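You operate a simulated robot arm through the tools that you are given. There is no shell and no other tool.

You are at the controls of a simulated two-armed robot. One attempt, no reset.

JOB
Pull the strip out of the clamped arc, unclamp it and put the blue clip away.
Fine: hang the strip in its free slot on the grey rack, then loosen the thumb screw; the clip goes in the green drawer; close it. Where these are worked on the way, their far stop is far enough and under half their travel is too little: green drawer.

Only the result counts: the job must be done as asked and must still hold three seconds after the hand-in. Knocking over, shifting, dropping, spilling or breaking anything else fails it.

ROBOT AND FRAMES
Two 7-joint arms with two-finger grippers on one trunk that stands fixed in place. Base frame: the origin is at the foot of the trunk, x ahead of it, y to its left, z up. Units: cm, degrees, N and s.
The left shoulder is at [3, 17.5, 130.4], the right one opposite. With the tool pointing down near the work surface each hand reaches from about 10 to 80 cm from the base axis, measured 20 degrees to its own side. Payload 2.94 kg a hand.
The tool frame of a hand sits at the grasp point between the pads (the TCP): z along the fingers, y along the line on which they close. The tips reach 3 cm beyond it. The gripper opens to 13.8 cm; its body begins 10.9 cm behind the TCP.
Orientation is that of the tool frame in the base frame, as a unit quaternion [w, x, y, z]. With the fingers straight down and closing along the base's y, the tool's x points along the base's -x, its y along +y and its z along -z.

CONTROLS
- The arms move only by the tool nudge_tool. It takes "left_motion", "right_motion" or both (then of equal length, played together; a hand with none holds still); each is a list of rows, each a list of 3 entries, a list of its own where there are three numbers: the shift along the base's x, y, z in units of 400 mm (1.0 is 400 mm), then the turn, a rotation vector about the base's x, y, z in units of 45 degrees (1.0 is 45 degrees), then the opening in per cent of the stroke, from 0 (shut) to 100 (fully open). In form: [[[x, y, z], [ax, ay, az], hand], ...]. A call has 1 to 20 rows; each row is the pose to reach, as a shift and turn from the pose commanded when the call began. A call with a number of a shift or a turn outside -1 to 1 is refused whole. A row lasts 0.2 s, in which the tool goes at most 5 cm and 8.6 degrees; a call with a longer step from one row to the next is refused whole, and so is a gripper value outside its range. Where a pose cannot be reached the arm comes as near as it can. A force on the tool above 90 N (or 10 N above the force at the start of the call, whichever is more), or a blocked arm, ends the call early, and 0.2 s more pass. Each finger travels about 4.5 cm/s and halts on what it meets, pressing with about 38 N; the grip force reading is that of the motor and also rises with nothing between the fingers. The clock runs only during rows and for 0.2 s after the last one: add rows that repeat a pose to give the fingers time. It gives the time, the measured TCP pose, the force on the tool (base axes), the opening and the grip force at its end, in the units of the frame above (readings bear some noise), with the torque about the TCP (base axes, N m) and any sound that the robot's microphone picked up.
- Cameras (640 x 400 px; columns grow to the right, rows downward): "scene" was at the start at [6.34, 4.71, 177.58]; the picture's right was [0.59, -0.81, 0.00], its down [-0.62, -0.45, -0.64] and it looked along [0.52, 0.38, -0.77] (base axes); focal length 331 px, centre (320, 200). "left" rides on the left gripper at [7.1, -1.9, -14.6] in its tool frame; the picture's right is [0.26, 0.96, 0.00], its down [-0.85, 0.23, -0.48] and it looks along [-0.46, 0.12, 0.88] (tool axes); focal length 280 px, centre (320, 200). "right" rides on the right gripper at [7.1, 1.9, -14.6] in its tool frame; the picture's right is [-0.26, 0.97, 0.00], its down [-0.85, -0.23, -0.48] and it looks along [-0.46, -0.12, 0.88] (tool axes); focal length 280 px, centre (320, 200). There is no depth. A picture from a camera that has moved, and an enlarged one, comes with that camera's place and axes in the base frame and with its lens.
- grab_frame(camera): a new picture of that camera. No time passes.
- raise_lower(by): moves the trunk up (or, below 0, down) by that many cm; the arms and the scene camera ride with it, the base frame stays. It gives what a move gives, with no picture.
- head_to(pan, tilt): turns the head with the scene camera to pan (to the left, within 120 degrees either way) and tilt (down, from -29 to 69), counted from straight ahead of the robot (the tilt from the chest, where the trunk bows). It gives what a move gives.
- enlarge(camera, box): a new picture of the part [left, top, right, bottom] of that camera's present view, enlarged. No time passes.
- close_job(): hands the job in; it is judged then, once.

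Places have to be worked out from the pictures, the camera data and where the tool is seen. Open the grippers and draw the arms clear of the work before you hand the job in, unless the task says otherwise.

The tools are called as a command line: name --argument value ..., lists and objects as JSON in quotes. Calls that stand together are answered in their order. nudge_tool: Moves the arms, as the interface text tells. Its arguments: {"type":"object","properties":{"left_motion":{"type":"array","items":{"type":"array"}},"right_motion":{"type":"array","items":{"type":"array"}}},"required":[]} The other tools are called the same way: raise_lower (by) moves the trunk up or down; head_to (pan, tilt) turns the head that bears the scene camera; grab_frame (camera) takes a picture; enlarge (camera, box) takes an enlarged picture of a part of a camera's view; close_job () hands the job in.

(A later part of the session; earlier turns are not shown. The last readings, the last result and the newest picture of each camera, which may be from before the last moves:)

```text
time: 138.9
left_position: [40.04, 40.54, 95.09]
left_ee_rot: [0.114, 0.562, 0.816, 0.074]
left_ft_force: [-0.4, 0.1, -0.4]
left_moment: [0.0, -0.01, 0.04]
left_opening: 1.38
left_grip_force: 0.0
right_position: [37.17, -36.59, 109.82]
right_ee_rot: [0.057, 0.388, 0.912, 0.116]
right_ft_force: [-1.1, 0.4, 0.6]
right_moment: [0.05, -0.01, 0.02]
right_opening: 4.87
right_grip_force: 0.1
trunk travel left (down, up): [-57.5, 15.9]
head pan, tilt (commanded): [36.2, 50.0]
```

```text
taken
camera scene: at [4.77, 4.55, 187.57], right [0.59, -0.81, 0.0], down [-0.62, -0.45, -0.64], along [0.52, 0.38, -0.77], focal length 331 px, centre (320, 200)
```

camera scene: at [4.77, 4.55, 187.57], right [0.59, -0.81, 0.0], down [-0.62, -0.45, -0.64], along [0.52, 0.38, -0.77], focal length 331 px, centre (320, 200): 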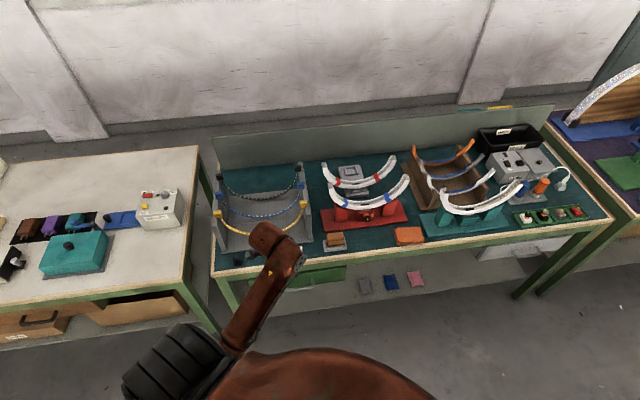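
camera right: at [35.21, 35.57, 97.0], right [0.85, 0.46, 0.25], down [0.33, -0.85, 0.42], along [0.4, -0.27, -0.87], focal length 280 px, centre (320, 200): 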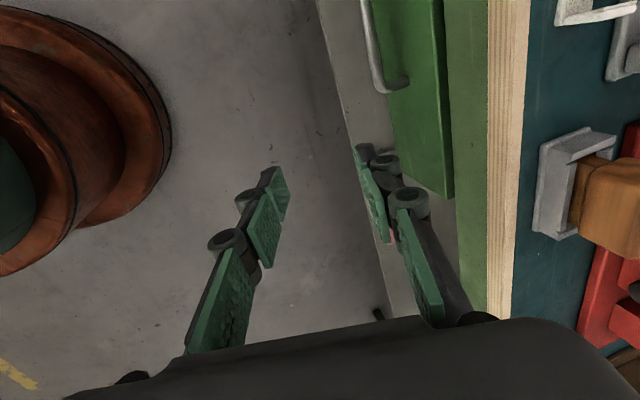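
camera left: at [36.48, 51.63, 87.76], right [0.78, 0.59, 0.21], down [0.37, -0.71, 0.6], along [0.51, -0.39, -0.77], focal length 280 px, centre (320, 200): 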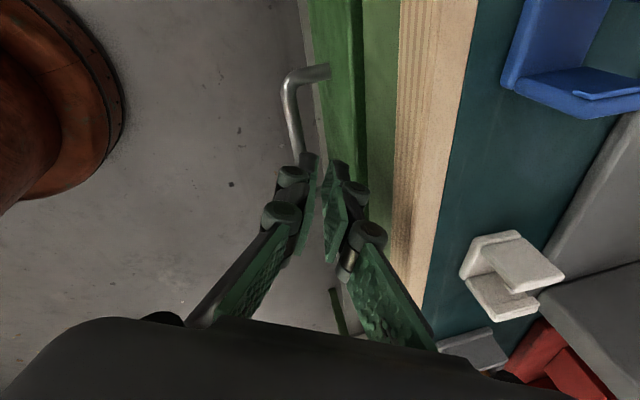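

The elbow is now down near the robot's left side, out of the centre. I yaw back to −45° and bring the hand to the tilt wanted for the handle, watching whether the elbow stays there.

nudge_tool --left_motion '[[[0, 0, 0.02], [0.0, 0.0, 0.09], 15], [[0, 0, 0.04], [0.0, 0.0, 0.18], 20], [[0, 0, 0.06], [0.0, 0.0, 0.27], 22], [[0, 0, 0.08], [0.0, 0.0, 0.36], 22], [[0, 0, 0.1], [0.0, 0.0, 0.45], 22], [[0, 0, 0.1], [0.0, 0.0, 0.53], 22], [[0, 0, 0.1], [0.0, 0.0, 0.53], 22]]'

grab_frame --camera "scene"

```text
time: 140.5
left_position: [39.92, 40.37, 98.97]
left_ee_rot: [0.097, 0.381, 0.914, 0.097]
left_ft_force: [-0.5, -0.7, -0.3]
left_moment: [0.02, -0.04, 0.02]
left_opening: 3.05
left_grip_force: 0.1
right_position: [37.37, -36.52, 109.82]
right_ee_rot: [0.057, 0.389, 0.912, 0.116]
right_ft_force: [0.1, 0.8, 0.0]
right_moment: [-0.02, -0.03, 0.0]
right_opening: 4.84
right_grip_force: 0.0
trunk travel left (down, up): [-57.5, 15.9]
head pan, tilt (commanded): [36.2, 50.0]
```

```text
taken
camera scene: at [4.76, 4.58, 187.57], right [0.59, -0.81, 0.0], down [-0.62, -0.45, -0.64], along [0.52, 0.38, -0.77], focal length 331 px, centre (320, 200)
```

scene: 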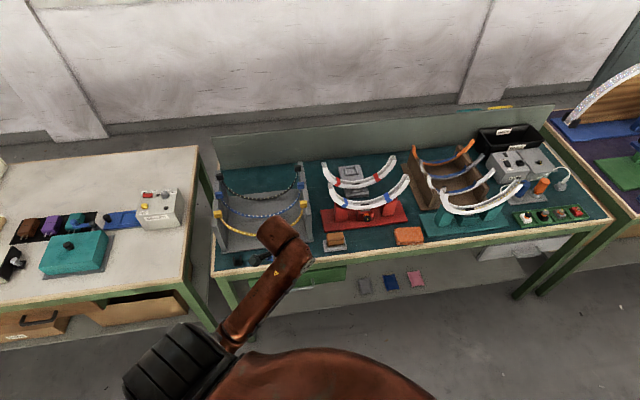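

The elbow stays low on the left, exactly what is needed. I correct the tilt and descend to the point above the handle.

nudge_tool --left_motion '[[[0.01, 0.003, -0.07], [0.02, 0.017, 0.004], 22], [[0.02, 0.006, -0.14], [0.04, 0.034, 0.009], 22], [[0.035, 0.009, -0.21], [0.06, 0.051, 0.013], 22], [[0.05, 0.012, -0.29], [0.08, 0.068, 0.017], 22], [[0.06, 0.015, -0.37], [0.0975, 0.0853, 0.0214], 22], [[0.0675, 0.0158, -0.4368], [0.0975, 0.0853, 0.0214], 22], [[0.0675, 0.0158, -0.4368], [0.0975, 0.0853, 0.0214], 22]]'

enlarge --camera "left" --box '[280, 40, 400, 200]'

grab_frame --camera "scene"

```text
time: 142.1
left_position: [42.57, 41.09, 81.66]
left_ee_rot: [0.051, 0.38, 0.916, 0.121]
left_ft_force: [0.4, -0.2, -0.9]
left_moment: [-0.01, -0.01, 0.03]
left_opening: 3.06
left_grip_force: 0.1
right_position: [37.27, -36.42, 109.82]
right_ee_rot: [0.057, 0.388, 0.913, 0.116]
right_ft_force: [0.4, 0.9, 1.0]
right_moment: [-0.01, 0.01, -0.01]
right_opening: 4.83
right_grip_force: 0.1
trunk travel left (down, up): [-57.5, 15.9]
head pan, tilt (commanded): [36.2, 50.0]
```

```text
2.50 times, centred on (340, 120) of left
camera zoom: at [33.54, 42.14, 95.1], right [0.47, 0.84, 0.25], down [0.67, -0.53, 0.52], along [0.57, -0.08, -0.82], focal length 701 px, centre (270, 400)
```

zoom: 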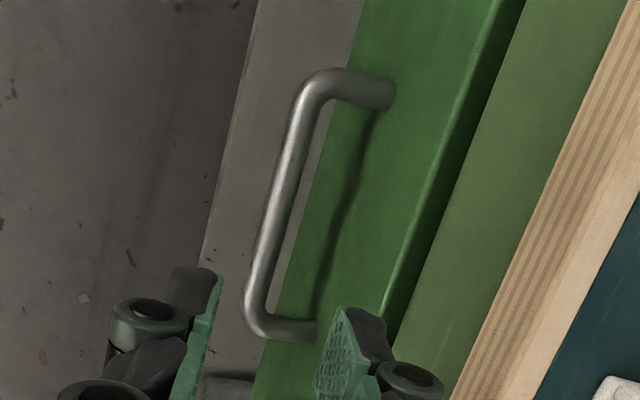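

```text
taken
camera scene: at [4.74, 4.55, 187.57], right [0.59, -0.81, 0.0], down [-0.62, -0.45, -0.64], along [0.52, 0.38, -0.77], focal length 331 px, centre (320, 200)
```

scene: 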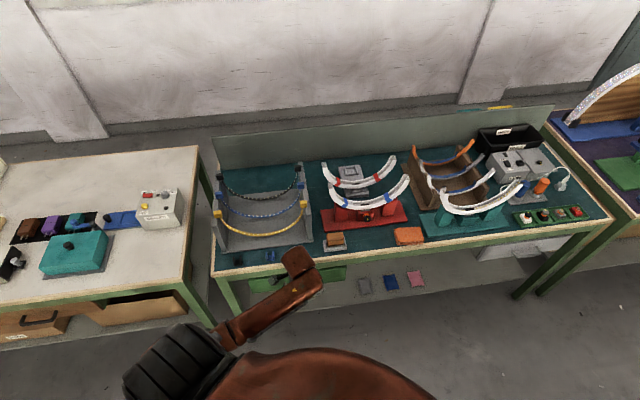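

Same pose as before with the arm in a better shape. I descend onto the bar and close.

nudge_tool --left_motion '[[[0.015, 0.017, -0.085], [0, 0, 0], 22], [[0.03, 0.034, -0.17], [0, 0, 0], 22], [[0.045, 0.05, -0.25], [0, 0, 0], 22], [[0.055, 0.06, -0.305], [0, 0, 0], 22], [[0.0615, 0.067, -0.3455], [0, 0, 0], 22], [[0.0615, 0.067, -0.3455], [0, 0, 0], 22]]'

enlarge --camera "left" --box '[250, 100, 400, 240]'

```text
time: 143.5
left_position: [45.14, 43.73, 67.66]
left_ee_rot: [0.05, 0.379, 0.916, 0.119]
left_ft_force: [0.2, 0.6, 0.2]
left_moment: [-0.01, 0.02, -0.03]
left_opening: 3.02
left_grip_force: 0.0
right_position: [37.36, -36.43, 109.79]
right_ee_rot: [0.057, 0.388, 0.912, 0.117]
right_ft_force: [0.2, -0.3, 0.3]
right_moment: [-0.02, 0.03, -0.01]
right_opening: 4.83
right_grip_force: 0.1
trunk travel left (down, up): [-57.5, 15.9]
head pan, tilt (commanded): [36.2, 50.0]
```

```text
2.86 times, centred on (325, 170) of left
camera zoom: at [35.97, 44.82, 81.2], right [0.47, 0.84, 0.25], down [0.67, -0.53, 0.52], along [0.57, -0.08, -0.82], focal length 801 px, centre (306, 286)
```

zoom: 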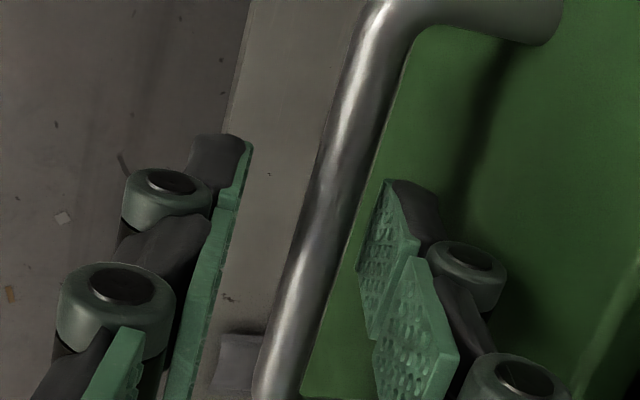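

The bar is between the fingers again. I close and then start pulling with small steps, letting the tool swing so the wrist stays put.

nudge_tool --left_motion '[[[0, 0, 0], [0, 0, 0], 12], [[0, 0, 0], [0, 0, 0], 4], [[0, 0, 0], [0, 0, 0], 2], [[0, 0, 0], [0, 0, 0], 2]]'

nudge_tool --left_motion '[[[-0.0088, -0.0088, 0], [-0.011, 0.011, 0], 2], [[-0.0177, -0.0177, 0], [-0.022, 0.022, 0], 2], [[-0.0265, -0.0265, 0], [-0.033, 0.033, 0], 2], [[-0.0354, -0.0354, 0], [-0.044, 0.044, 0], 2], [[-0.0442, -0.0442, 0], [-0.055, 0.055, 0], 2], [[-0.053, -0.053, 0], [-0.066, 0.066, 0], 2]]'

grab_frame --camera "left"

grab_frame --camera "scene"

```text
time: 144.5
left_position: [45.13, 43.86, 67.74]
left_ee_rot: [0.051, 0.379, 0.916, 0.12]
left_ft_force: [2.2, 1.5, 3.0]
left_moment: [-0.07, -0.2, 0.51]
left_opening: 1.12
left_grip_force: 37.9
right_position: [37.35, -36.5, 109.9]
right_ee_rot: [0.057, 0.388, 0.912, 0.116]
right_ft_force: [0.4, -0.1, 0.2]
right_moment: [-0.03, 0.02, 0.0]
right_opening: 4.82
right_grip_force: 0.0
trunk travel left (down, up): [-57.5, 15.9]
head pan, tilt (commanded): [36.2, 50.0]
```

```text
time: 145.9
left_position: [42.95, 41.58, 67.94]
left_ee_rot: [0.037, 0.381, 0.92, 0.086]
left_ft_force: [2.4, 1.3, 7.7]
left_moment: [-0.41, -0.53, 0.47]
left_opening: 1.14
left_grip_force: 38.7
right_position: [37.4, -36.52, 109.82]
right_ee_rot: [0.058, 0.389, 0.912, 0.117]
right_ft_force: [0.1, -0.3, -0.4]
right_moment: [0.01, 0.06, -0.03]
right_opening: 4.82
right_grip_force: 0.0
trunk travel left (down, up): [-57.5, 15.9]
head pan, tilt (commanded): [36.2, 50.0]
```

```text
taken
camera left: at [34.57, 43.42, 81.61], right [0.49, 0.86, 0.18], down [0.7, -0.5, 0.51], along [0.53, -0.12, -0.84], focal length 280 px, centre (320, 200)
```

left: 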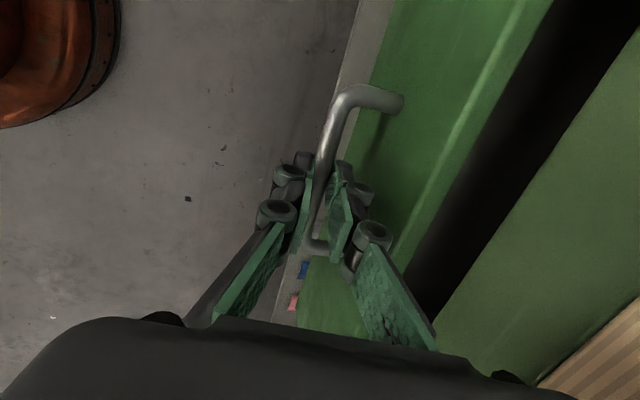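

```text
taken
camera scene: at [4.71, 4.53, 187.58], right [0.59, -0.81, 0.0], down [-0.62, -0.45, -0.64], along [0.52, 0.38, -0.77], focal length 331 px, centre (320, 200)
```

scene: 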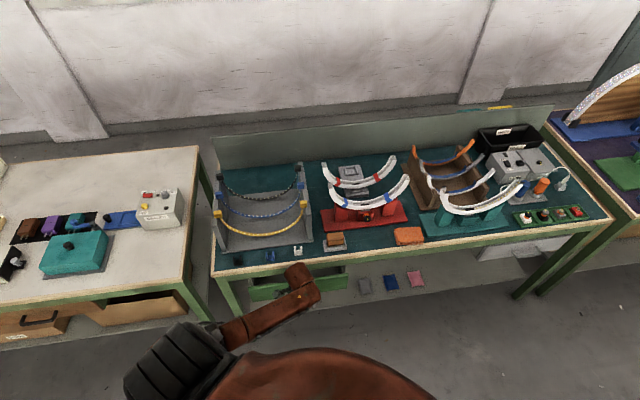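

The drawer is coming out freely. I continue another 6 cm the same way.

nudge_tool --left_motion '[[[-0.0177, -0.0177, 0], [-0.0217, 0.0217, 0], 2], [[-0.0354, -0.0354, 0], [-0.0435, 0.0435, 0], 2], [[-0.053, -0.053, 0], [-0.0652, 0.0652, 0], 2], [[-0.0707, -0.0707, 0], [-0.087, 0.087, 0], 2], [[-0.0884, -0.0884, 0], [-0.1087, 0.1087, 0], 2], [[-0.1061, -0.1061, 0], [-0.1304, 0.1304, 0], 2]]'

grab_frame --camera "left"

```text
time: 147.3
left_position: [38.73, 37.36, 67.71]
left_ee_rot: [0.009, 0.382, 0.924, 0.02]
left_ft_force: [-0.8, 2.8, 8.1]
left_moment: [-0.23, -0.36, 0.56]
left_opening: 1.11
left_grip_force: 38.5
right_position: [37.25, -36.62, 109.93]
right_ee_rot: [0.057, 0.388, 0.912, 0.116]
right_ft_force: [0.3, 0.3, 0.5]
right_moment: [0.02, 0.01, 0.03]
right_opening: 4.85
right_grip_force: 0.1
trunk travel left (down, up): [-57.5, 15.9]
head pan, tilt (commanded): [36.2, 50.0]
```

```text
taken
camera left: at [31.77, 40.59, 82.1], right [0.5, 0.87, 0.04], down [0.75, -0.45, 0.49], along [0.44, -0.21, -0.87], focal length 280 px, centre (320, 200)
```

left: 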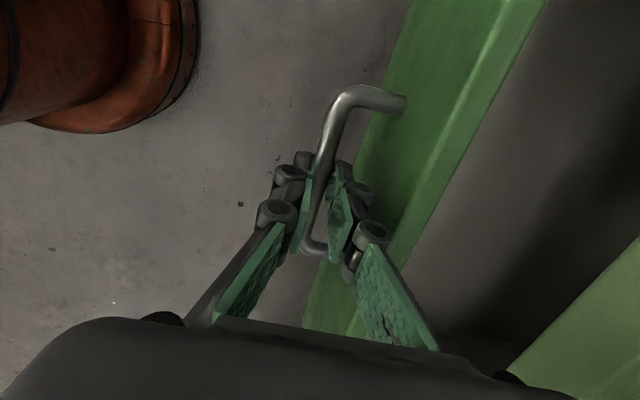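

Nine centimetres open. I continue another 6 cm.

nudge_tool --left_motion '[[[-0.0177, -0.0177, 0], [-0.0217, 0.0217, 0], 2], [[-0.0354, -0.0354, 0], [-0.0435, 0.0435, 0], 2], [[-0.053, -0.053, 0], [-0.0652, 0.0652, 0], 2], [[-0.0707, -0.0707, 0], [-0.087, 0.087, 0], 2], [[-0.0884, -0.0884, 0], [-0.1087, 0.1087, 0], 2], [[-0.1061, -0.1061, 0], [-0.1304, 0.1304, 0], 2]]'

grab_frame --camera "left"

grab_frame --camera "scene"

```text
time: 148.7
left_position: [34.45, 33.18, 67.69]
left_ee_rot: [-0.019, 0.382, 0.923, -0.048]
left_ft_force: [3.8, -1.7, -3.9]
left_moment: [-0.36, -0.5, 0.62]
left_opening: 1.15
left_grip_force: 38.2
right_position: [37.29, -36.46, 109.83]
right_ee_rot: [0.057, 0.389, 0.912, 0.117]
right_ft_force: [1.0, -0.4, -0.6]
right_moment: [-0.01, 0.01, 0.03]
right_opening: 4.83
right_grip_force: 0.0
trunk travel left (down, up): [-57.5, 15.9]
head pan, tilt (commanded): [36.2, 50.0]
```

```text
taken
camera left: at [29.01, 37.88, 82.31], right [0.49, 0.86, -0.1], down [0.8, -0.4, 0.45], along [0.35, -0.3, -0.89], focal length 280 px, centre (320, 200)
```

left: 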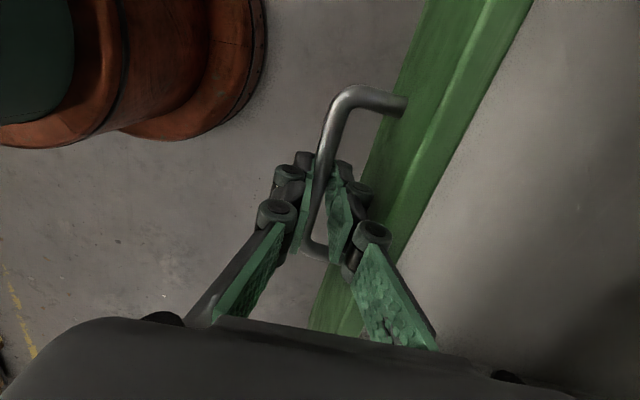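

```text
taken
camera scene: at [4.81, 4.57, 187.56], right [0.59, -0.81, 0.0], down [-0.62, -0.45, -0.64], along [0.52, 0.38, -0.77], focal length 331 px, centre (320, 200)
```

scene: 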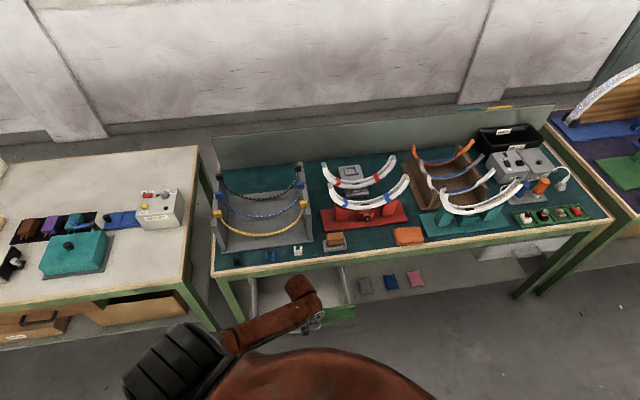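

Fifteen centimetres. I pull a few more, feeling for the stop.

nudge_tool --left_motion '[[[-0.0177, -0.0177, 0], [-0.022, 0.022, 0], 2], [[-0.0354, -0.0354, 0], [-0.044, 0.044, 0], 2], [[-0.053, -0.053, 0], [-0.066, 0.066, 0], 2], [[-0.0707, -0.0707, 0], [-0.088, 0.088, 0], 2]]'

grab_frame --camera "left"

grab_frame --camera "scene"

```text
time: 149.7
left_position: [32.19, 30.94, 67.67]
left_ee_rot: [-0.032, 0.382, 0.92, -0.082]
left_ft_force: [6.2, -2.7, -37.5]
left_moment: [14.34, -14.75, 2.4]
left_opening: 1.02
left_grip_force: 38.0
right_position: [37.4, -36.53, 109.8]
right_ee_rot: [0.056, 0.388, 0.912, 0.117]
right_ft_force: [-0.1, 0.0, 0.5]
right_moment: [0.01, 0.0, 0.01]
right_opening: 4.84
right_grip_force: 0.0
trunk travel left (down, up): [-57.5, 15.9]
head pan, tilt (commanded): [36.2, 50.0]
```

```text
taken
camera left: at [27.52, 36.38, 82.34], right [0.49, 0.86, -0.17], down [0.82, -0.38, 0.43], along [0.3, -0.35, -0.89], focal length 280 px, centre (320, 200)
```

left: 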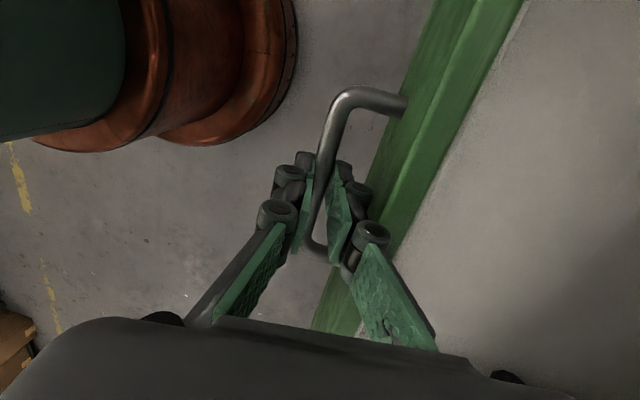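

```text
taken
camera scene: at [4.77, 4.49, 187.55], right [0.59, -0.81, 0.0], down [-0.62, -0.45, -0.64], along [0.52, 0.38, -0.77], focal length 331 px, centre (320, 200)
```

scene: 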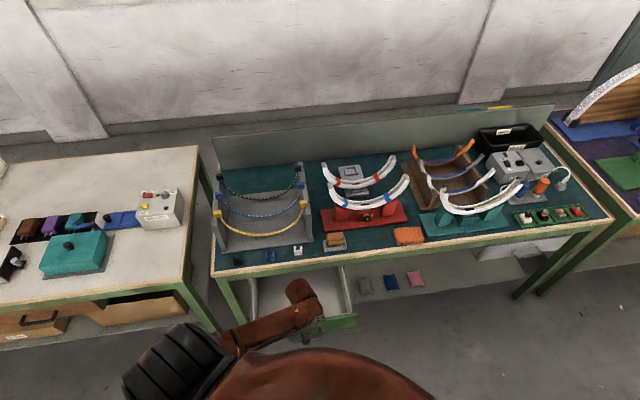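

The hand's knuckles are now wedging against the drawer front because of the tilt (large torque). I rotate the tilt back a little at the same spot.

nudge_tool --left_motion '[[[0.003, 0.003, 0], [0.02, -0.02, 0], 2], [[0.003, 0.003, 0], [0.05, -0.05, 0], 2], [[0.003, 0.003, 0], [0.08, -0.08, 0], 2], [[0.003, 0.003, 0], [0.1, -0.1, 0], 2]]'

```text
time: 150.7
left_position: [31.59, 30.3, 67.71]
left_ee_rot: [-0.018, 0.383, 0.923, -0.043]
left_ft_force: [-2.1, -3.0, 8.3]
left_moment: [0.49, 0.74, 0.51]
left_opening: 1.12
left_grip_force: 38.0
right_position: [37.27, -36.53, 109.86]
right_ee_rot: [0.057, 0.389, 0.912, 0.116]
right_ft_force: [-0.2, 0.2, 0.5]
right_moment: [0.0, 0.01, 0.02]
right_opening: 4.84
right_grip_force: 0.1
trunk travel left (down, up): [-57.5, 15.9]
head pan, tilt (commanded): [36.2, 50.0]
```

Torque gone; the drawer is about 19 cm open. I try a little further without tilting to feel for the stop.

nudge_tool --left_motion '[[[-0.0088, -0.0088, 0], [0, 0, 0], 2], [[-0.0177, -0.0177, 0], [0, 0, 0], 2], [[-0.0265, -0.0265, 0], [0, 0, 0], 2], [[-0.0354, -0.0354, 0], [0, 0, 0], 2]]'

grab_frame --camera "left"

grab_frame --camera "scene"

```text
time: 151.7
left_position: [30.3, 28.82, 67.72]
left_ee_rot: [-0.016, 0.382, 0.923, -0.043]
left_ft_force: [0.8, 0.5, -4.7]
left_moment: [-0.49, -0.56, 0.69]
left_opening: 1.12
left_grip_force: 38.1
right_position: [37.31, -36.48, 109.84]
right_ee_rot: [0.057, 0.388, 0.913, 0.116]
right_ft_force: [0.3, 0.4, 0.8]
right_moment: [-0.01, -0.01, 0.01]
right_opening: 4.84
right_grip_force: 0.1
trunk travel left (down, up): [-57.5, 15.9]
head pan, tilt (commanded): [36.2, 50.0]
```

```text
taken
camera left: at [24.71, 33.56, 82.31], right [0.49, 0.86, -0.09], down [0.79, -0.41, 0.46], along [0.36, -0.29, -0.89], focal length 280 px, centre (320, 200)
```

left: 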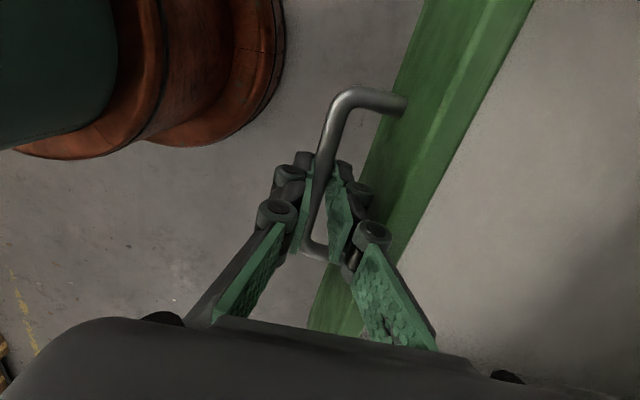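

```text
taken
camera scene: at [4.77, 4.59, 187.56], right [0.59, -0.81, 0.0], down [-0.62, -0.45, -0.64], along [0.52, 0.38, -0.77], focal length 331 px, centre (320, 200)
```

scene: 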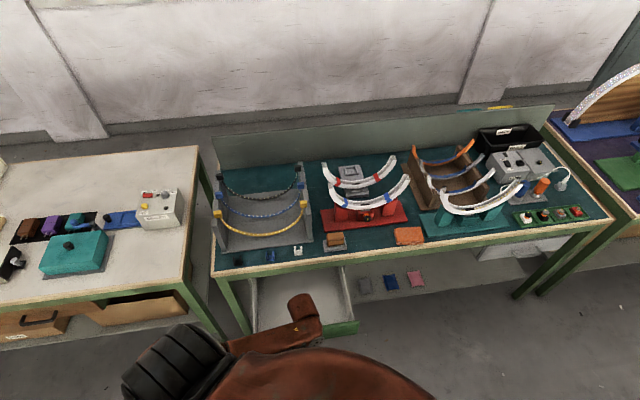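

The drawer is about 21 cm open and the interior is in full view, well past half. I open the fingers slightly and lift straight off the bar.

nudge_tool --left_motion '[[[0, 0, 0], [0, 0, 0], 13], [[0, 0, 0], [0, 0, 0], 13], [[0, 0, 0.02], [0, 0, 0], 13], [[0, 0, 0.05], [0, 0, 0], 13], [[0, 0, 0.1], [0, 0, 0], 13], [[0, 0, 0.17], [0, 0, 0], 13], [[0, 0, 0.25], [0, 0, 0], 13], [[0, 0, 0.35], [0, 0, 0], 13]]'

grab_frame --camera "left"

grab_frame --camera "scene"

```text
time: 153.5
left_position: [30.54, 28.99, 81.78]
left_ee_rot: [-0.016, 0.382, 0.923, -0.042]
left_ft_force: [0.3, 0.2, -0.1]
left_moment: [-0.01, -0.02, 0.02]
left_opening: 1.78
left_grip_force: 0.0
right_position: [37.25, -36.6, 109.93]
right_ee_rot: [0.057, 0.388, 0.912, 0.117]
right_ft_force: [0.2, 0.2, 0.6]
right_moment: [-0.03, -0.02, -0.02]
right_opening: 4.83
right_grip_force: 0.1
trunk travel left (down, up): [-57.5, 15.9]
head pan, tilt (commanded): [36.2, 50.0]
```

```text
taken
camera left: at [24.84, 33.58, 96.33], right [0.49, 0.86, -0.09], down [0.79, -0.41, 0.46], along [0.36, -0.29, -0.89], focal length 280 px, centre (320, 200)
```

left: 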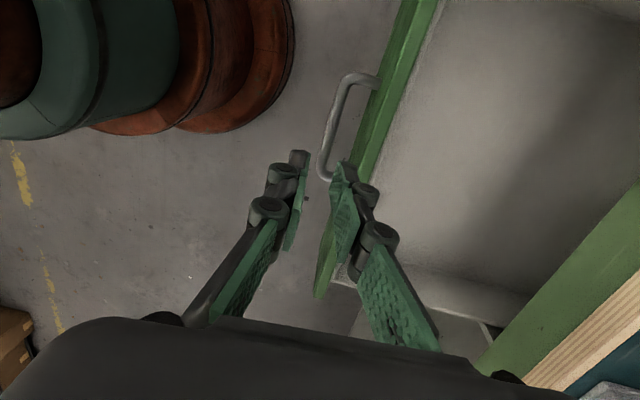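

```text
taken
camera scene: at [4.75, 4.59, 187.57], right [0.59, -0.81, 0.0], down [-0.62, -0.45, -0.64], along [0.52, 0.38, -0.77], focal length 331 px, centre (320, 200)
```

scene: 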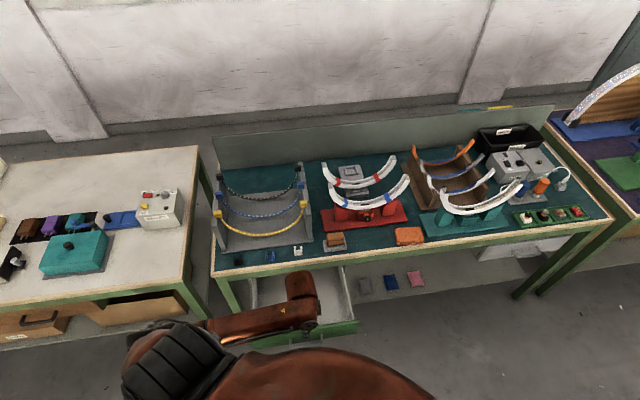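

Clear of the handle, drawer stays open. I raise the hand and swing it toward the blue clip, yawing to +45° (the fingers will close along the table's length, where there is room).

nudge_tool --left_motion '[[[0, 0, 0.1], [0, 0, 0], 20], [[0, 0, 0.2], [0, 0, 0], 25], [[0.02, 0.02, 0.3], [0.005, 0, 0.08], 30], [[0.04, 0.05, 0.4], [0.012, 0, 0.2], 35], [[0.06, 0.09, 0.48], [0.02, 0.001, 0.35], 35], [[0.08, 0.13, 0.53], [0.03, 0.001, 0.5], 35], [[0.1, 0.18, 0.55], [0.04, 0.001, 0.67], 35], [[0.12, 0.23, 0.55], [0.053, 0.002, 0.84], 35], [[0.14, 0.28, 0.55], [0.0635, 0.002, 0.999], 35], [[0.14, 0.28, 0.55], [0.0635, 0.002, 0.999], 35]]'

grab_frame --camera "scene"

```text
time: 155.7
left_position: [36.14, 40.21, 103.82]
left_ee_rot: [-0.009, -0.001, 1.0, -0.022]
left_ft_force: [0.8, -0.1, 0.1]
left_moment: [0.04, -0.03, -0.02]
left_opening: 4.82
left_grip_force: 0.1
right_position: [37.32, -36.41, 109.84]
right_ee_rot: [0.058, 0.388, 0.912, 0.116]
right_ft_force: [0.0, 0.0, 0.1]
right_moment: [0.01, -0.03, -0.04]
right_opening: 4.84
right_grip_force: 0.0
trunk travel left (down, up): [-57.5, 15.9]
head pan, tilt (commanded): [36.2, 50.0]
```

```text
taken
camera scene: at [4.76, 4.56, 187.57], right [0.59, -0.81, 0.0], down [-0.62, -0.45, -0.64], along [0.52, 0.38, -0.77], focal length 331 px, centre (320, 200)
```

scene: 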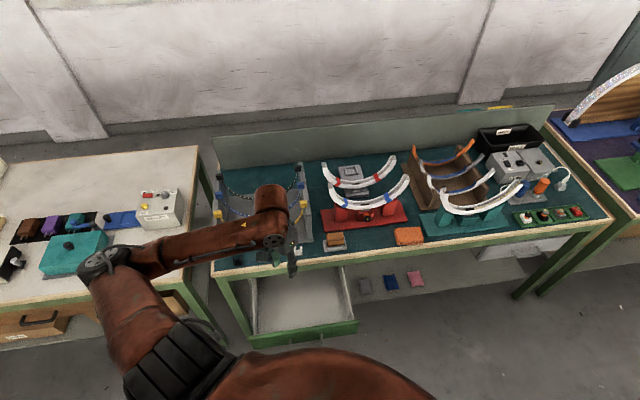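

The elbow is out to the left again. I look at the clip and drawer from the left camera.

grab_frame --camera "left"

enlarge --camera "left" --box '[370, 150, 450, 230]'

enlarge --camera "scene" --box '[210, 240, 370, 350]'

```text
taken
camera left: at [29.08, 38.92, 118.46], right [-0.26, 0.96, -0.04], down [0.86, 0.25, 0.45], along [0.44, 0.09, -0.89], focal length 280 px, centre (320, 200)
```

left: 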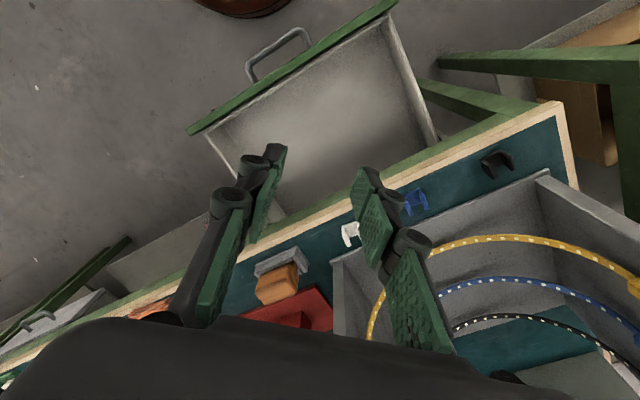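

```text
5.00 times, centred on (410, 190) of left
camera zoom: at [29.08, 38.92, 118.46], right [-0.26, 0.96, -0.04], down [0.86, 0.25, 0.45], along [0.44, 0.09, -0.89], focal length 1402 px, centre (-130, 250)
```

zoom: 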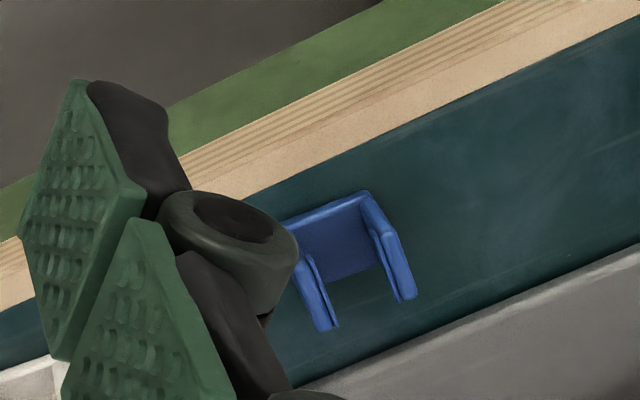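

```text
3.64 times, centred on (290, 295) of scene
camera zoom: at [4.76, 4.56, 187.57], right [0.59, -0.81, 0.0], down [-0.62, -0.45, -0.64], along [0.52, 0.38, -0.77], focal length 1202 px, centre (429, -146)
```

zoom: 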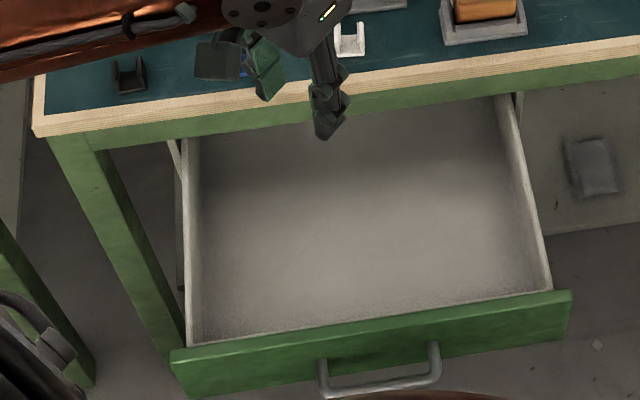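

The drawer is open wide. The blue clip stands at about (44.1, 56.1), a U about 3.2 cm wide. I move the left hand above it, yawed to match.

nudge_tool --left_motion '[[[0.03, 0.06, 0.0], [0.008, -0.001, 0.15], 38], [[0.06, 0.12, 0.0], [0.016, -0.002, 0.3], 42], [[0.1, 0.19, 0.0], [0.025, -0.003, 0.45], 45], [[0.13, 0.26, -0.02], [0.033, -0.004, 0.6], 45], [[0.165, 0.33, -0.05], [0.04, -0.005, 0.75], 45], [[0.199, 0.3975, -0.095], [0.05, -0.005, 0.9], 45], [[0.199, 0.3975, -0.095], [0.05, -0.005, 0.9], 45]]'

grab_frame --camera "left"

enlarge --camera "left" --box '[260, 70, 380, 190]'

```text
time: 157.3
left_position: [43.95, 56.07, 99.96]
left_ee_rot: [0.002, -0.347, 0.938, -0.004]
left_ft_force: [0.1, -0.5, -0.8]
left_moment: [0.03, 0.0, 0.01]
left_opening: 6.2
left_grip_force: 0.1
right_position: [37.36, -36.5, 109.75]
right_ee_rot: [0.057, 0.388, 0.913, 0.116]
right_ft_force: [-0.2, -0.4, 0.6]
right_moment: [0.01, -0.05, 0.02]
right_opening: 4.85
right_grip_force: 0.1
trunk travel left (down, up): [-57.5, 15.9]
head pan, tilt (commanded): [36.2, 50.0]
```

```text
taken
camera left: at [39.59, 50.14, 114.57], right [-0.83, 0.56, -0.01], down [0.49, 0.73, 0.47], along [0.27, 0.39, -0.88], focal length 280 px, centre (320, 200)
```

left: 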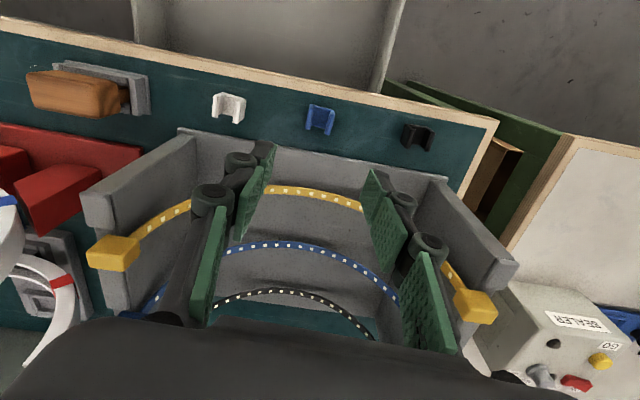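

```text
3.33 times, centred on (320, 130) of left
camera zoom: at [39.59, 50.14, 114.57], right [-0.83, 0.56, -0.01], down [0.49, 0.73, 0.47], along [0.27, 0.39, -0.88], focal length 935 px, centre (320, 433)
```

zoom: 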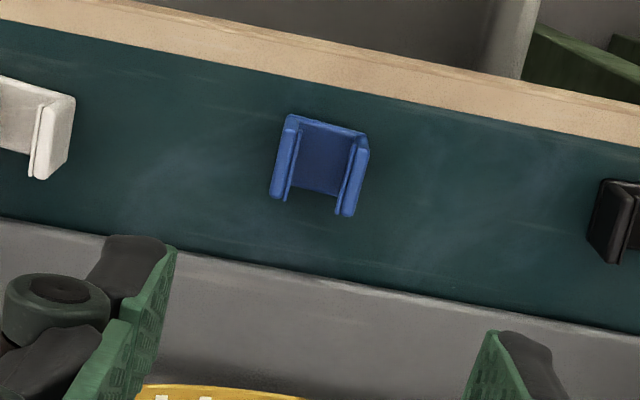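

The clip is centred under the hand and aligned. I descend over it.

nudge_tool --left_motion '[[[0.005, 0.001, -0.09], [0, 0, 0], 45], [[0.005, 0.001, -0.18], [0, 0, 0], 45], [[0.005, 0.001, -0.27], [0, 0, 0], 45], [[0.005, 0.001, -0.35], [0, 0, 0], 45], [[0.005, 0.001, -0.405], [0, 0, 0], 45], [[0.005, 0.001, -0.405], [0, 0, 0], 45]]'

grab_frame --camera "left"

enlarge --camera "left" --box '[240, 100, 400, 240]'

```text
time: 158.7
left_position: [44.2, 56.04, 83.75]
left_ee_rot: [0.001, -0.346, 0.938, -0.004]
left_ft_force: [0.1, 0.2, 0.4]
left_moment: [-0.01, 0.01, 0.0]
left_opening: 6.18
left_grip_force: 0.1
right_position: [37.27, -36.53, 109.84]
right_ee_rot: [0.057, 0.388, 0.913, 0.117]
right_ft_force: [-0.2, 0.0, -1.0]
right_moment: [-0.01, 0.0, 0.01]
right_opening: 4.85
right_grip_force: 0.1
trunk travel left (down, up): [-57.5, 15.9]
head pan, tilt (commanded): [36.2, 50.0]
```

```text
taken
camera left: at [39.86, 50.11, 98.2], right [-0.83, 0.56, -0.01], down [0.49, 0.73, 0.47], along [0.27, 0.39, -0.88], focal length 280 px, centre (320, 200)
```

left: 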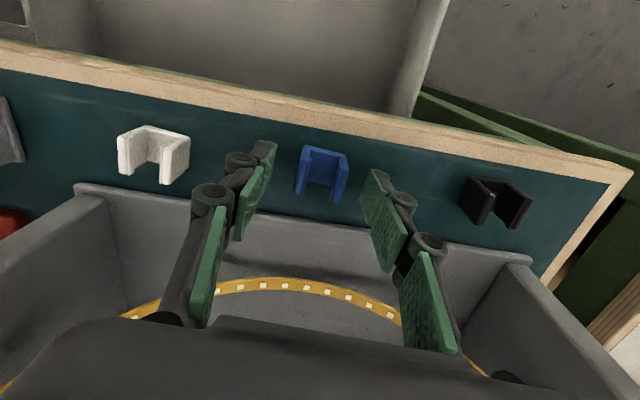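

```text
2.86 times, centred on (320, 170) of left
camera zoom: at [39.86, 50.11, 98.2], right [-0.83, 0.56, -0.01], down [0.49, 0.73, 0.47], along [0.27, 0.39, -0.88], focal length 801 px, centre (320, 286)
```

zoom: 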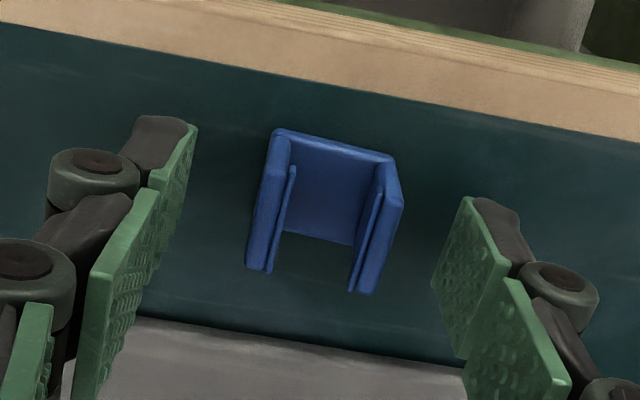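

The clip sits centrally between the fingertips. I close on it.

nudge_tool --left_motion '[[[0, 0, 0], [0, 0, 0], 30], [[0, 0, 0], [0, 0, 0], 18], [[0, 0, 0], [0, 0, 0], 15], [[0, 0, 0], [0, 0, 0], 15]]'

enlarge --camera "left" --box '[240, 100, 400, 240]'

```text
time: 159.7
left_position: [44.09, 55.98, 83.65]
left_ee_rot: [0.002, -0.346, 0.938, -0.005]
left_ft_force: [0.6, 0.2, 0.0]
left_moment: [0.02, 0.0, 0.01]
left_opening: 2.83
left_grip_force: 37.9
right_position: [37.32, -36.49, 109.87]
right_ee_rot: [0.057, 0.388, 0.912, 0.116]
right_ft_force: [0.5, -0.1, 0.4]
right_moment: [0.01, -0.01, -0.03]
right_opening: 4.82
right_grip_force: 0.1
trunk travel left (down, up): [-57.5, 15.9]
head pan, tilt (commanded): [36.2, 50.0]
```

```text
2.86 times, centred on (320, 170) of left
camera zoom: at [39.85, 50.11, 98.22], right [-0.83, 0.56, -0.01], down [0.49, 0.73, 0.47], along [0.27, 0.39, -0.88], focal length 801 px, centre (320, 286)
```

zoom: 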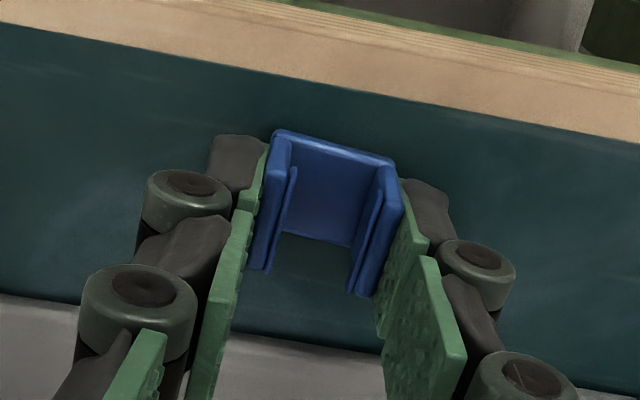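

Gripped (2.83 cm, 38 N). I lift the clip straight up and carry it over the open drawer.

nudge_tool --left_motion '[[[0, 0, 0.03], [0, 0, 0], 15], [[0, 0, 0.1], [0, 0, 0], 15], [[0, 0, 0.2], [0, 0, 0], 15], [[0, 0, 0.3], [0, 0, 0], 15], [[-0.02, -0.06, 0.38], [0, 0, 0], 15], [[-0.04, -0.15, 0.4], [0, 0, 0], 15], [[-0.07, -0.24, 0.4], [0, 0, 0], 15], [[-0.1, -0.33, 0.4], [0, 0, 0], 15], [[-0.12, -0.41, 0.4], [0, 0, 0], 15], [[-0.12, -0.41, 0.4], [0, 0, 0], 15]]'

grab_frame --camera "left"

grab_frame --camera "scene"

```text
time: 161.9
left_position: [39.36, 39.57, 99.71]
left_ee_rot: [0.001, -0.347, 0.938, -0.005]
left_ft_force: [-0.1, -0.2, 0.0]
left_moment: [-0.02, -0.02, -0.03]
left_opening: 2.82
left_grip_force: 38.0
right_position: [37.44, -36.33, 109.85]
right_ee_rot: [0.057, 0.388, 0.912, 0.117]
right_ft_force: [-0.2, -0.2, 0.4]
right_moment: [-0.04, -0.01, 0.02]
right_opening: 4.84
right_grip_force: 0.1
trunk travel left (down, up): [-57.5, 15.9]
head pan, tilt (commanded): [36.2, 50.0]
```

```text
taken
camera left: at [35.04, 33.68, 114.24], right [-0.83, 0.56, -0.01], down [0.49, 0.73, 0.47], along [0.27, 0.39, -0.88], focal length 280 px, centre (320, 200)
```

left: 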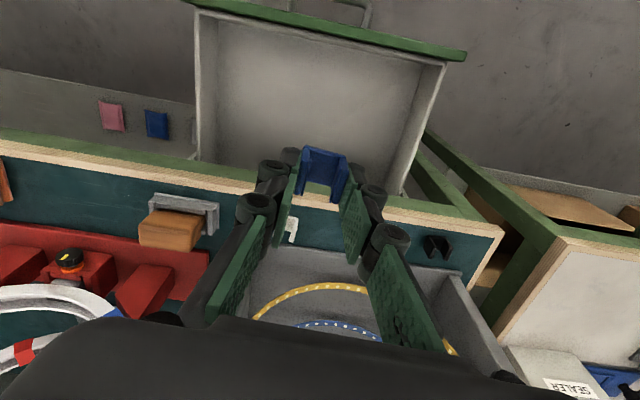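

```text
taken
camera scene: at [4.74, 4.66, 187.57], right [0.59, -0.81, 0.0], down [-0.62, -0.45, -0.64], along [0.52, 0.38, -0.77], focal length 331 px, centre (320, 200)
```

scene: 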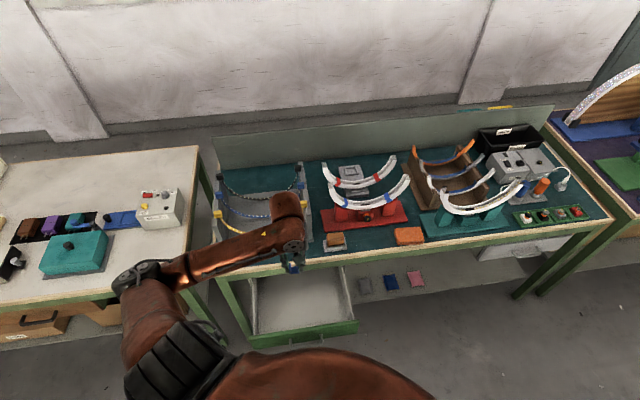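

The clip is over the middle of the drawer. I lower it into the drawer to about 4 cm above the expected floor.

nudge_tool --left_motion '[[[0, 0, -0.11], [0, 0, 0], 15], [[0, 0, -0.22], [0, 0, 0], 15], [[0, 0, -0.33], [0, 0, 0], 15], [[0, 0, -0.44], [0, 0, 0], 15], [[0, 0, -0.55], [0, 0, 0], 15], [[0, 0, -0.65], [0, 0, 0], 15], [[0, 0, -0.74], [0, 0, 0], 15], [[0, 0, -0.74], [0, 0, 0], 15]]'

grab_frame --camera "left"

enlarge --camera "scene" --box '[210, 240, 370, 350]'

```text
time: 163.7
left_position: [39.21, 39.7, 70.12]
left_ee_rot: [0.001, -0.347, 0.938, -0.005]
left_ft_force: [0.9, -0.1, 0.3]
left_moment: [-0.03, 0.03, -0.03]
left_opening: 2.81
left_grip_force: 38.2
right_position: [37.33, -36.42, 109.91]
right_ee_rot: [0.058, 0.389, 0.912, 0.117]
right_ft_force: [-0.2, 0.9, -0.4]
right_moment: [0.01, -0.01, 0.0]
right_opening: 4.84
right_grip_force: 0.0
trunk travel left (down, up): [-57.5, 15.9]
head pan, tilt (commanded): [36.2, 50.0]
```

```text
taken
camera left: at [34.79, 33.84, 84.66], right [-0.83, 0.56, -0.01], down [0.49, 0.73, 0.47], along [0.27, 0.39, -0.88], focal length 280 px, centre (320, 200)
```

left: 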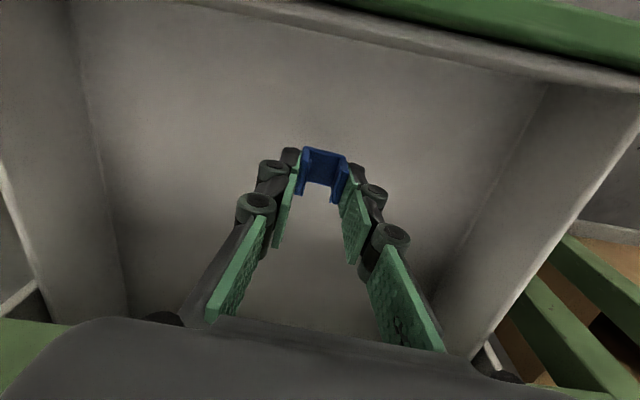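

```text
3.64 times, centred on (290, 295) of scene
camera zoom: at [4.73, 4.58, 187.57], right [0.59, -0.81, 0.0], down [-0.62, -0.45, -0.64], along [0.52, 0.38, -0.77], focal length 1202 px, centre (429, -146)
```

zoom: 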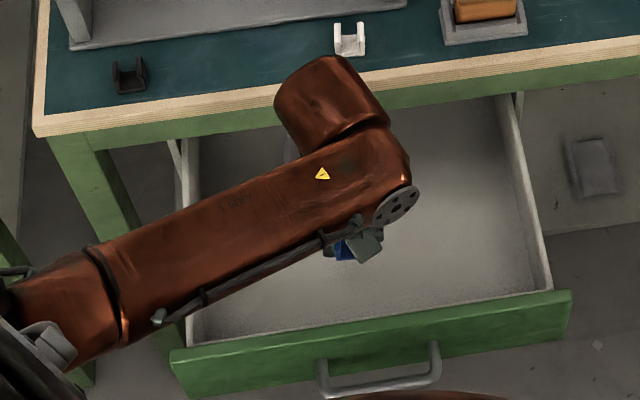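

Inside the drawer, no contact yet. I lower on slowly, watching for touch.

nudge_tool --left_motion '[[[0, 0, -0.02], [0, 0, 0], 15], [[0, 0, -0.04], [0, 0, 0], 15], [[0, 0, -0.055], [0, 0, 0], 15], [[0, 0, -0.07], [0, 0, 0], 15]]'

```text
time: 164.7
left_position: [39.52, 39.75, 67.28]
left_ee_rot: [0.002, -0.345, 0.938, -0.004]
left_ft_force: [0.2, -0.7, 0.2]
left_moment: [-0.01, 0.0, 0.0]
left_opening: 2.8
left_grip_force: 38.4
right_position: [37.28, -36.45, 109.86]
right_ee_rot: [0.058, 0.389, 0.912, 0.116]
right_ft_force: [0.8, -0.2, -0.5]
right_moment: [0.0, -0.03, 0.01]
right_opening: 4.81
right_grip_force: 0.0
trunk travel left (down, up): [-57.5, 15.9]
head pan, tilt (commanded): [36.2, 50.0]
```

No contact; a bit lower in fine steps.

nudge_tool --left_motion '[[[0, 0, -0.01], [0, 0, 0], 15], [[0, 0, -0.02], [0, 0, 0], 15], [[0, 0, -0.03], [0, 0, 0], 15]]'

enlarge --camera "left" --box '[240, 100, 400, 240]'

```text
time: 165.5
left_position: [39.38, 39.9, 66.14]
left_ee_rot: [0.001, -0.347, 0.938, -0.005]
left_ft_force: [-0.1, 0.3, 0.2]
left_moment: [0.0, 0.02, 0.0]
left_opening: 2.81
left_grip_force: 38.0
right_position: [37.34, -36.43, 109.86]
right_ee_rot: [0.058, 0.389, 0.912, 0.115]
right_ft_force: [-0.2, 0.1, 0.4]
right_moment: [-0.02, 0.0, 0.0]
right_opening: 4.82
right_grip_force: 0.0
trunk travel left (down, up): [-57.5, 15.9]
head pan, tilt (commanded): [36.2, 50.0]
```

```text
2.86 times, centred on (320, 170) of left
camera zoom: at [35.02, 33.82, 80.64], right [-0.83, 0.56, -0.01], down [0.49, 0.73, 0.47], along [0.27, 0.39, -0.88], focal length 801 px, centre (320, 286)
```

zoom: 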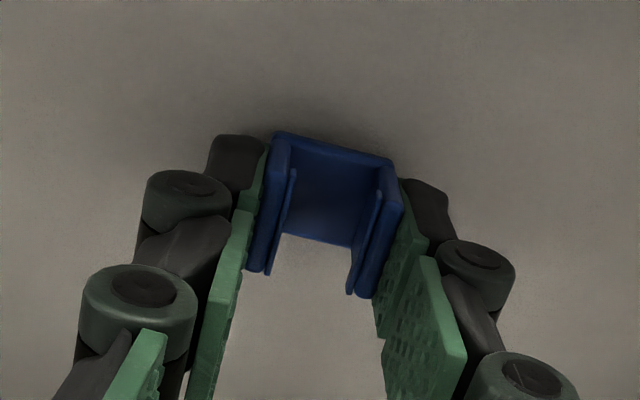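

The shadow shows the floor is very near. A little lower still.

nudge_tool --left_motion '[[[0, 0, -0.007], [0, 0, 0], 15], [[0, 0, -0.014], [0, 0, 0], 15], [[0, 0, -0.02], [0, 0, 0], 15]]'

```text
time: 166.3
left_position: [39.5, 39.87, 65.6]
left_ee_rot: [0.004, -0.346, 0.938, -0.004]
left_ft_force: [-4.0, 0.4, 29.8]
left_moment: [0.05, 0.36, -0.01]
left_opening: 2.82
left_grip_force: 38.5
right_position: [37.14, -36.66, 109.79]
right_ee_rot: [0.057, 0.388, 0.912, 0.116]
right_ft_force: [0.7, -0.4, 0.7]
right_moment: [0.0, -0.04, 0.04]
right_opening: 4.81
right_grip_force: 0.1
trunk travel left (down, up): [-57.5, 15.9]
head pan, tilt (commanded): [36.2, 50.0]
```

Touchdown (30 N). I ease up 3 mm and open the fingers.

nudge_tool --left_motion '[[[0, 0, 0.006], [0, 0, 0], 15], [[0, 0, 0.006], [0, 0, 0], 25], [[0, 0, 0.006], [0, 0, 0], 35], [[0, 0, 0.006], [0, 0, 0], 42], [[0, 0, 0.006], [0, 0, 0], 42]]'

enlarge --camera "left" --box '[240, 100, 400, 240]'

```text
time: 167.5
left_position: [39.5, 39.69, 65.6]
left_ee_rot: [0.002, -0.346, 0.938, -0.005]
left_ft_force: [-0.6, 0.7, -0.4]
left_moment: [0.04, 0.02, 0.0]
left_opening: 5.8
left_grip_force: 0.0
right_position: [37.39, -36.58, 109.72]
right_ee_rot: [0.057, 0.388, 0.912, 0.117]
right_ft_force: [-0.5, 0.1, -0.5]
right_moment: [0.0, 0.03, -0.02]
right_opening: 4.84
right_grip_force: 0.2
trunk travel left (down, up): [-57.5, 15.9]
head pan, tilt (commanded): [36.2, 50.0]
```

```text
2.86 times, centred on (320, 170) of left
camera zoom: at [34.98, 33.79, 80.09], right [-0.83, 0.56, -0.01], down [0.49, 0.73, 0.47], along [0.27, 0.39, -0.88], focal length 801 px, centre (320, 286)
```

zoom: 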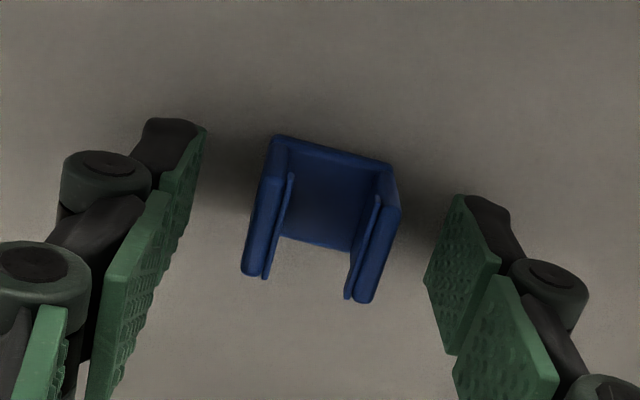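

The clip stands on the drawer floor. I lift the hand straight out.

nudge_tool --left_motion '[[[0, 0, 0.03], [0, 0, 0], 42], [[0, 0, 0.1], [0, 0, 0], 42], [[0, 0, 0.2], [0, 0, 0], 42], [[0, 0, 0.3], [0, 0, 0], 42], [[0, 0, 0.4], [0, 0, 0], 35], [[0, 0, 0.5], [0, 0, 0], 25], [[0, 0, 0.6], [0, 0, 0], 10], [[0, 0, 0.7], [0, 0, 0], 2], [[0, 0, 0.8], [0, 0, 0], 2], [[0, 0, 0.86], [0, 0, 0], 2]]'

nudge_tool --left_motion '[[[-0.06, -0.07, 0], [0, 0, 0], 2], [[-0.12, -0.14, 0], [0, 0, 0], 2], [[-0.18, -0.21, 0], [0, 0, 0], 2], [[-0.23, -0.27, 0], [0, 0, 0], 2], [[-0.2775, -0.325, 0], [0, 0, 0], 2], [[-0.2775, -0.325, 0], [0, 0, 0], 2]]'

grab_frame --camera "left"

grab_frame --camera "scene"

```text
time: 169.7
left_position: [39.24, 39.39, 99.94]
left_ee_rot: [0.0, -0.344, 0.939, -0.005]
left_ft_force: [0.5, 0.0, 0.3]
left_moment: [0.03, 0.0, -0.01]
left_opening: 0.28
left_grip_force: 0.1
right_position: [37.38, -36.57, 109.87]
right_ee_rot: [0.057, 0.389, 0.912, 0.117]
right_ft_force: [-0.5, -0.6, -0.1]
right_moment: [0.05, 0.04, -0.02]
right_opening: 4.84
right_grip_force: 0.1
trunk travel left (down, up): [-57.5, 15.9]
head pan, tilt (commanded): [36.2, 50.0]
```

```text
time: 171.1
left_position: [30.54, 27.08, 97.79]
left_ee_rot: [0.001, -0.347, 0.938, -0.005]
left_ft_force: [-0.2, 0.0, -0.2]
left_moment: [0.0, 0.01, -0.01]
left_opening: 0.27
left_grip_force: 0.0
left hand out of reach, approached as far as the arm can: row 4, 5, 6
right_position: [37.24, -36.48, 109.84]
right_ee_rot: [0.057, 0.389, 0.912, 0.117]
right_ft_force: [0.6, -0.1, 0.4]
right_moment: [-0.02, 0.0, 0.0]
right_opening: 4.84
right_grip_force: 0.0
trunk travel left (down, up): [-57.5, 15.9]
head pan, tilt (commanded): [36.2, 50.0]
```

```text
taken
camera left: at [26.25, 21.16, 112.43], right [-0.83, 0.56, -0.01], down [0.49, 0.73, 0.47], along [0.27, 0.39, -0.88], focal length 280 px, centre (320, 200)
```

left: 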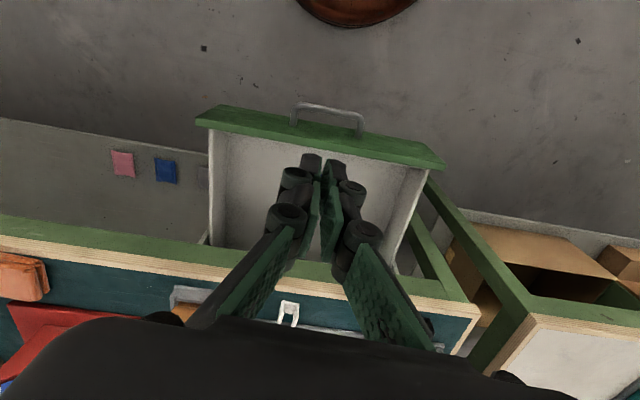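

```text
taken
camera scene: at [4.76, 4.62, 187.57], right [0.59, -0.81, 0.0], down [-0.62, -0.45, -0.64], along [0.52, 0.38, -0.77], focal length 331 px, centre (320, 200)
```

scene: 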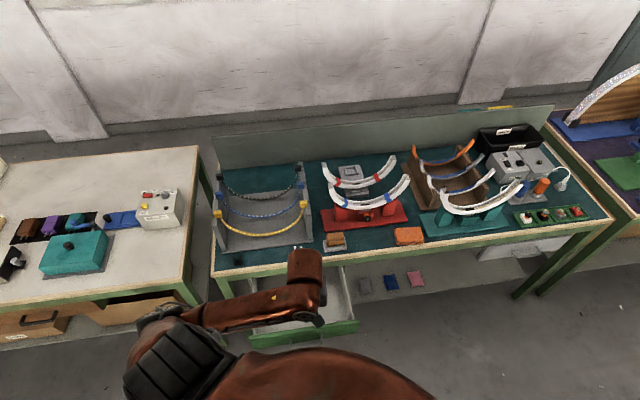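

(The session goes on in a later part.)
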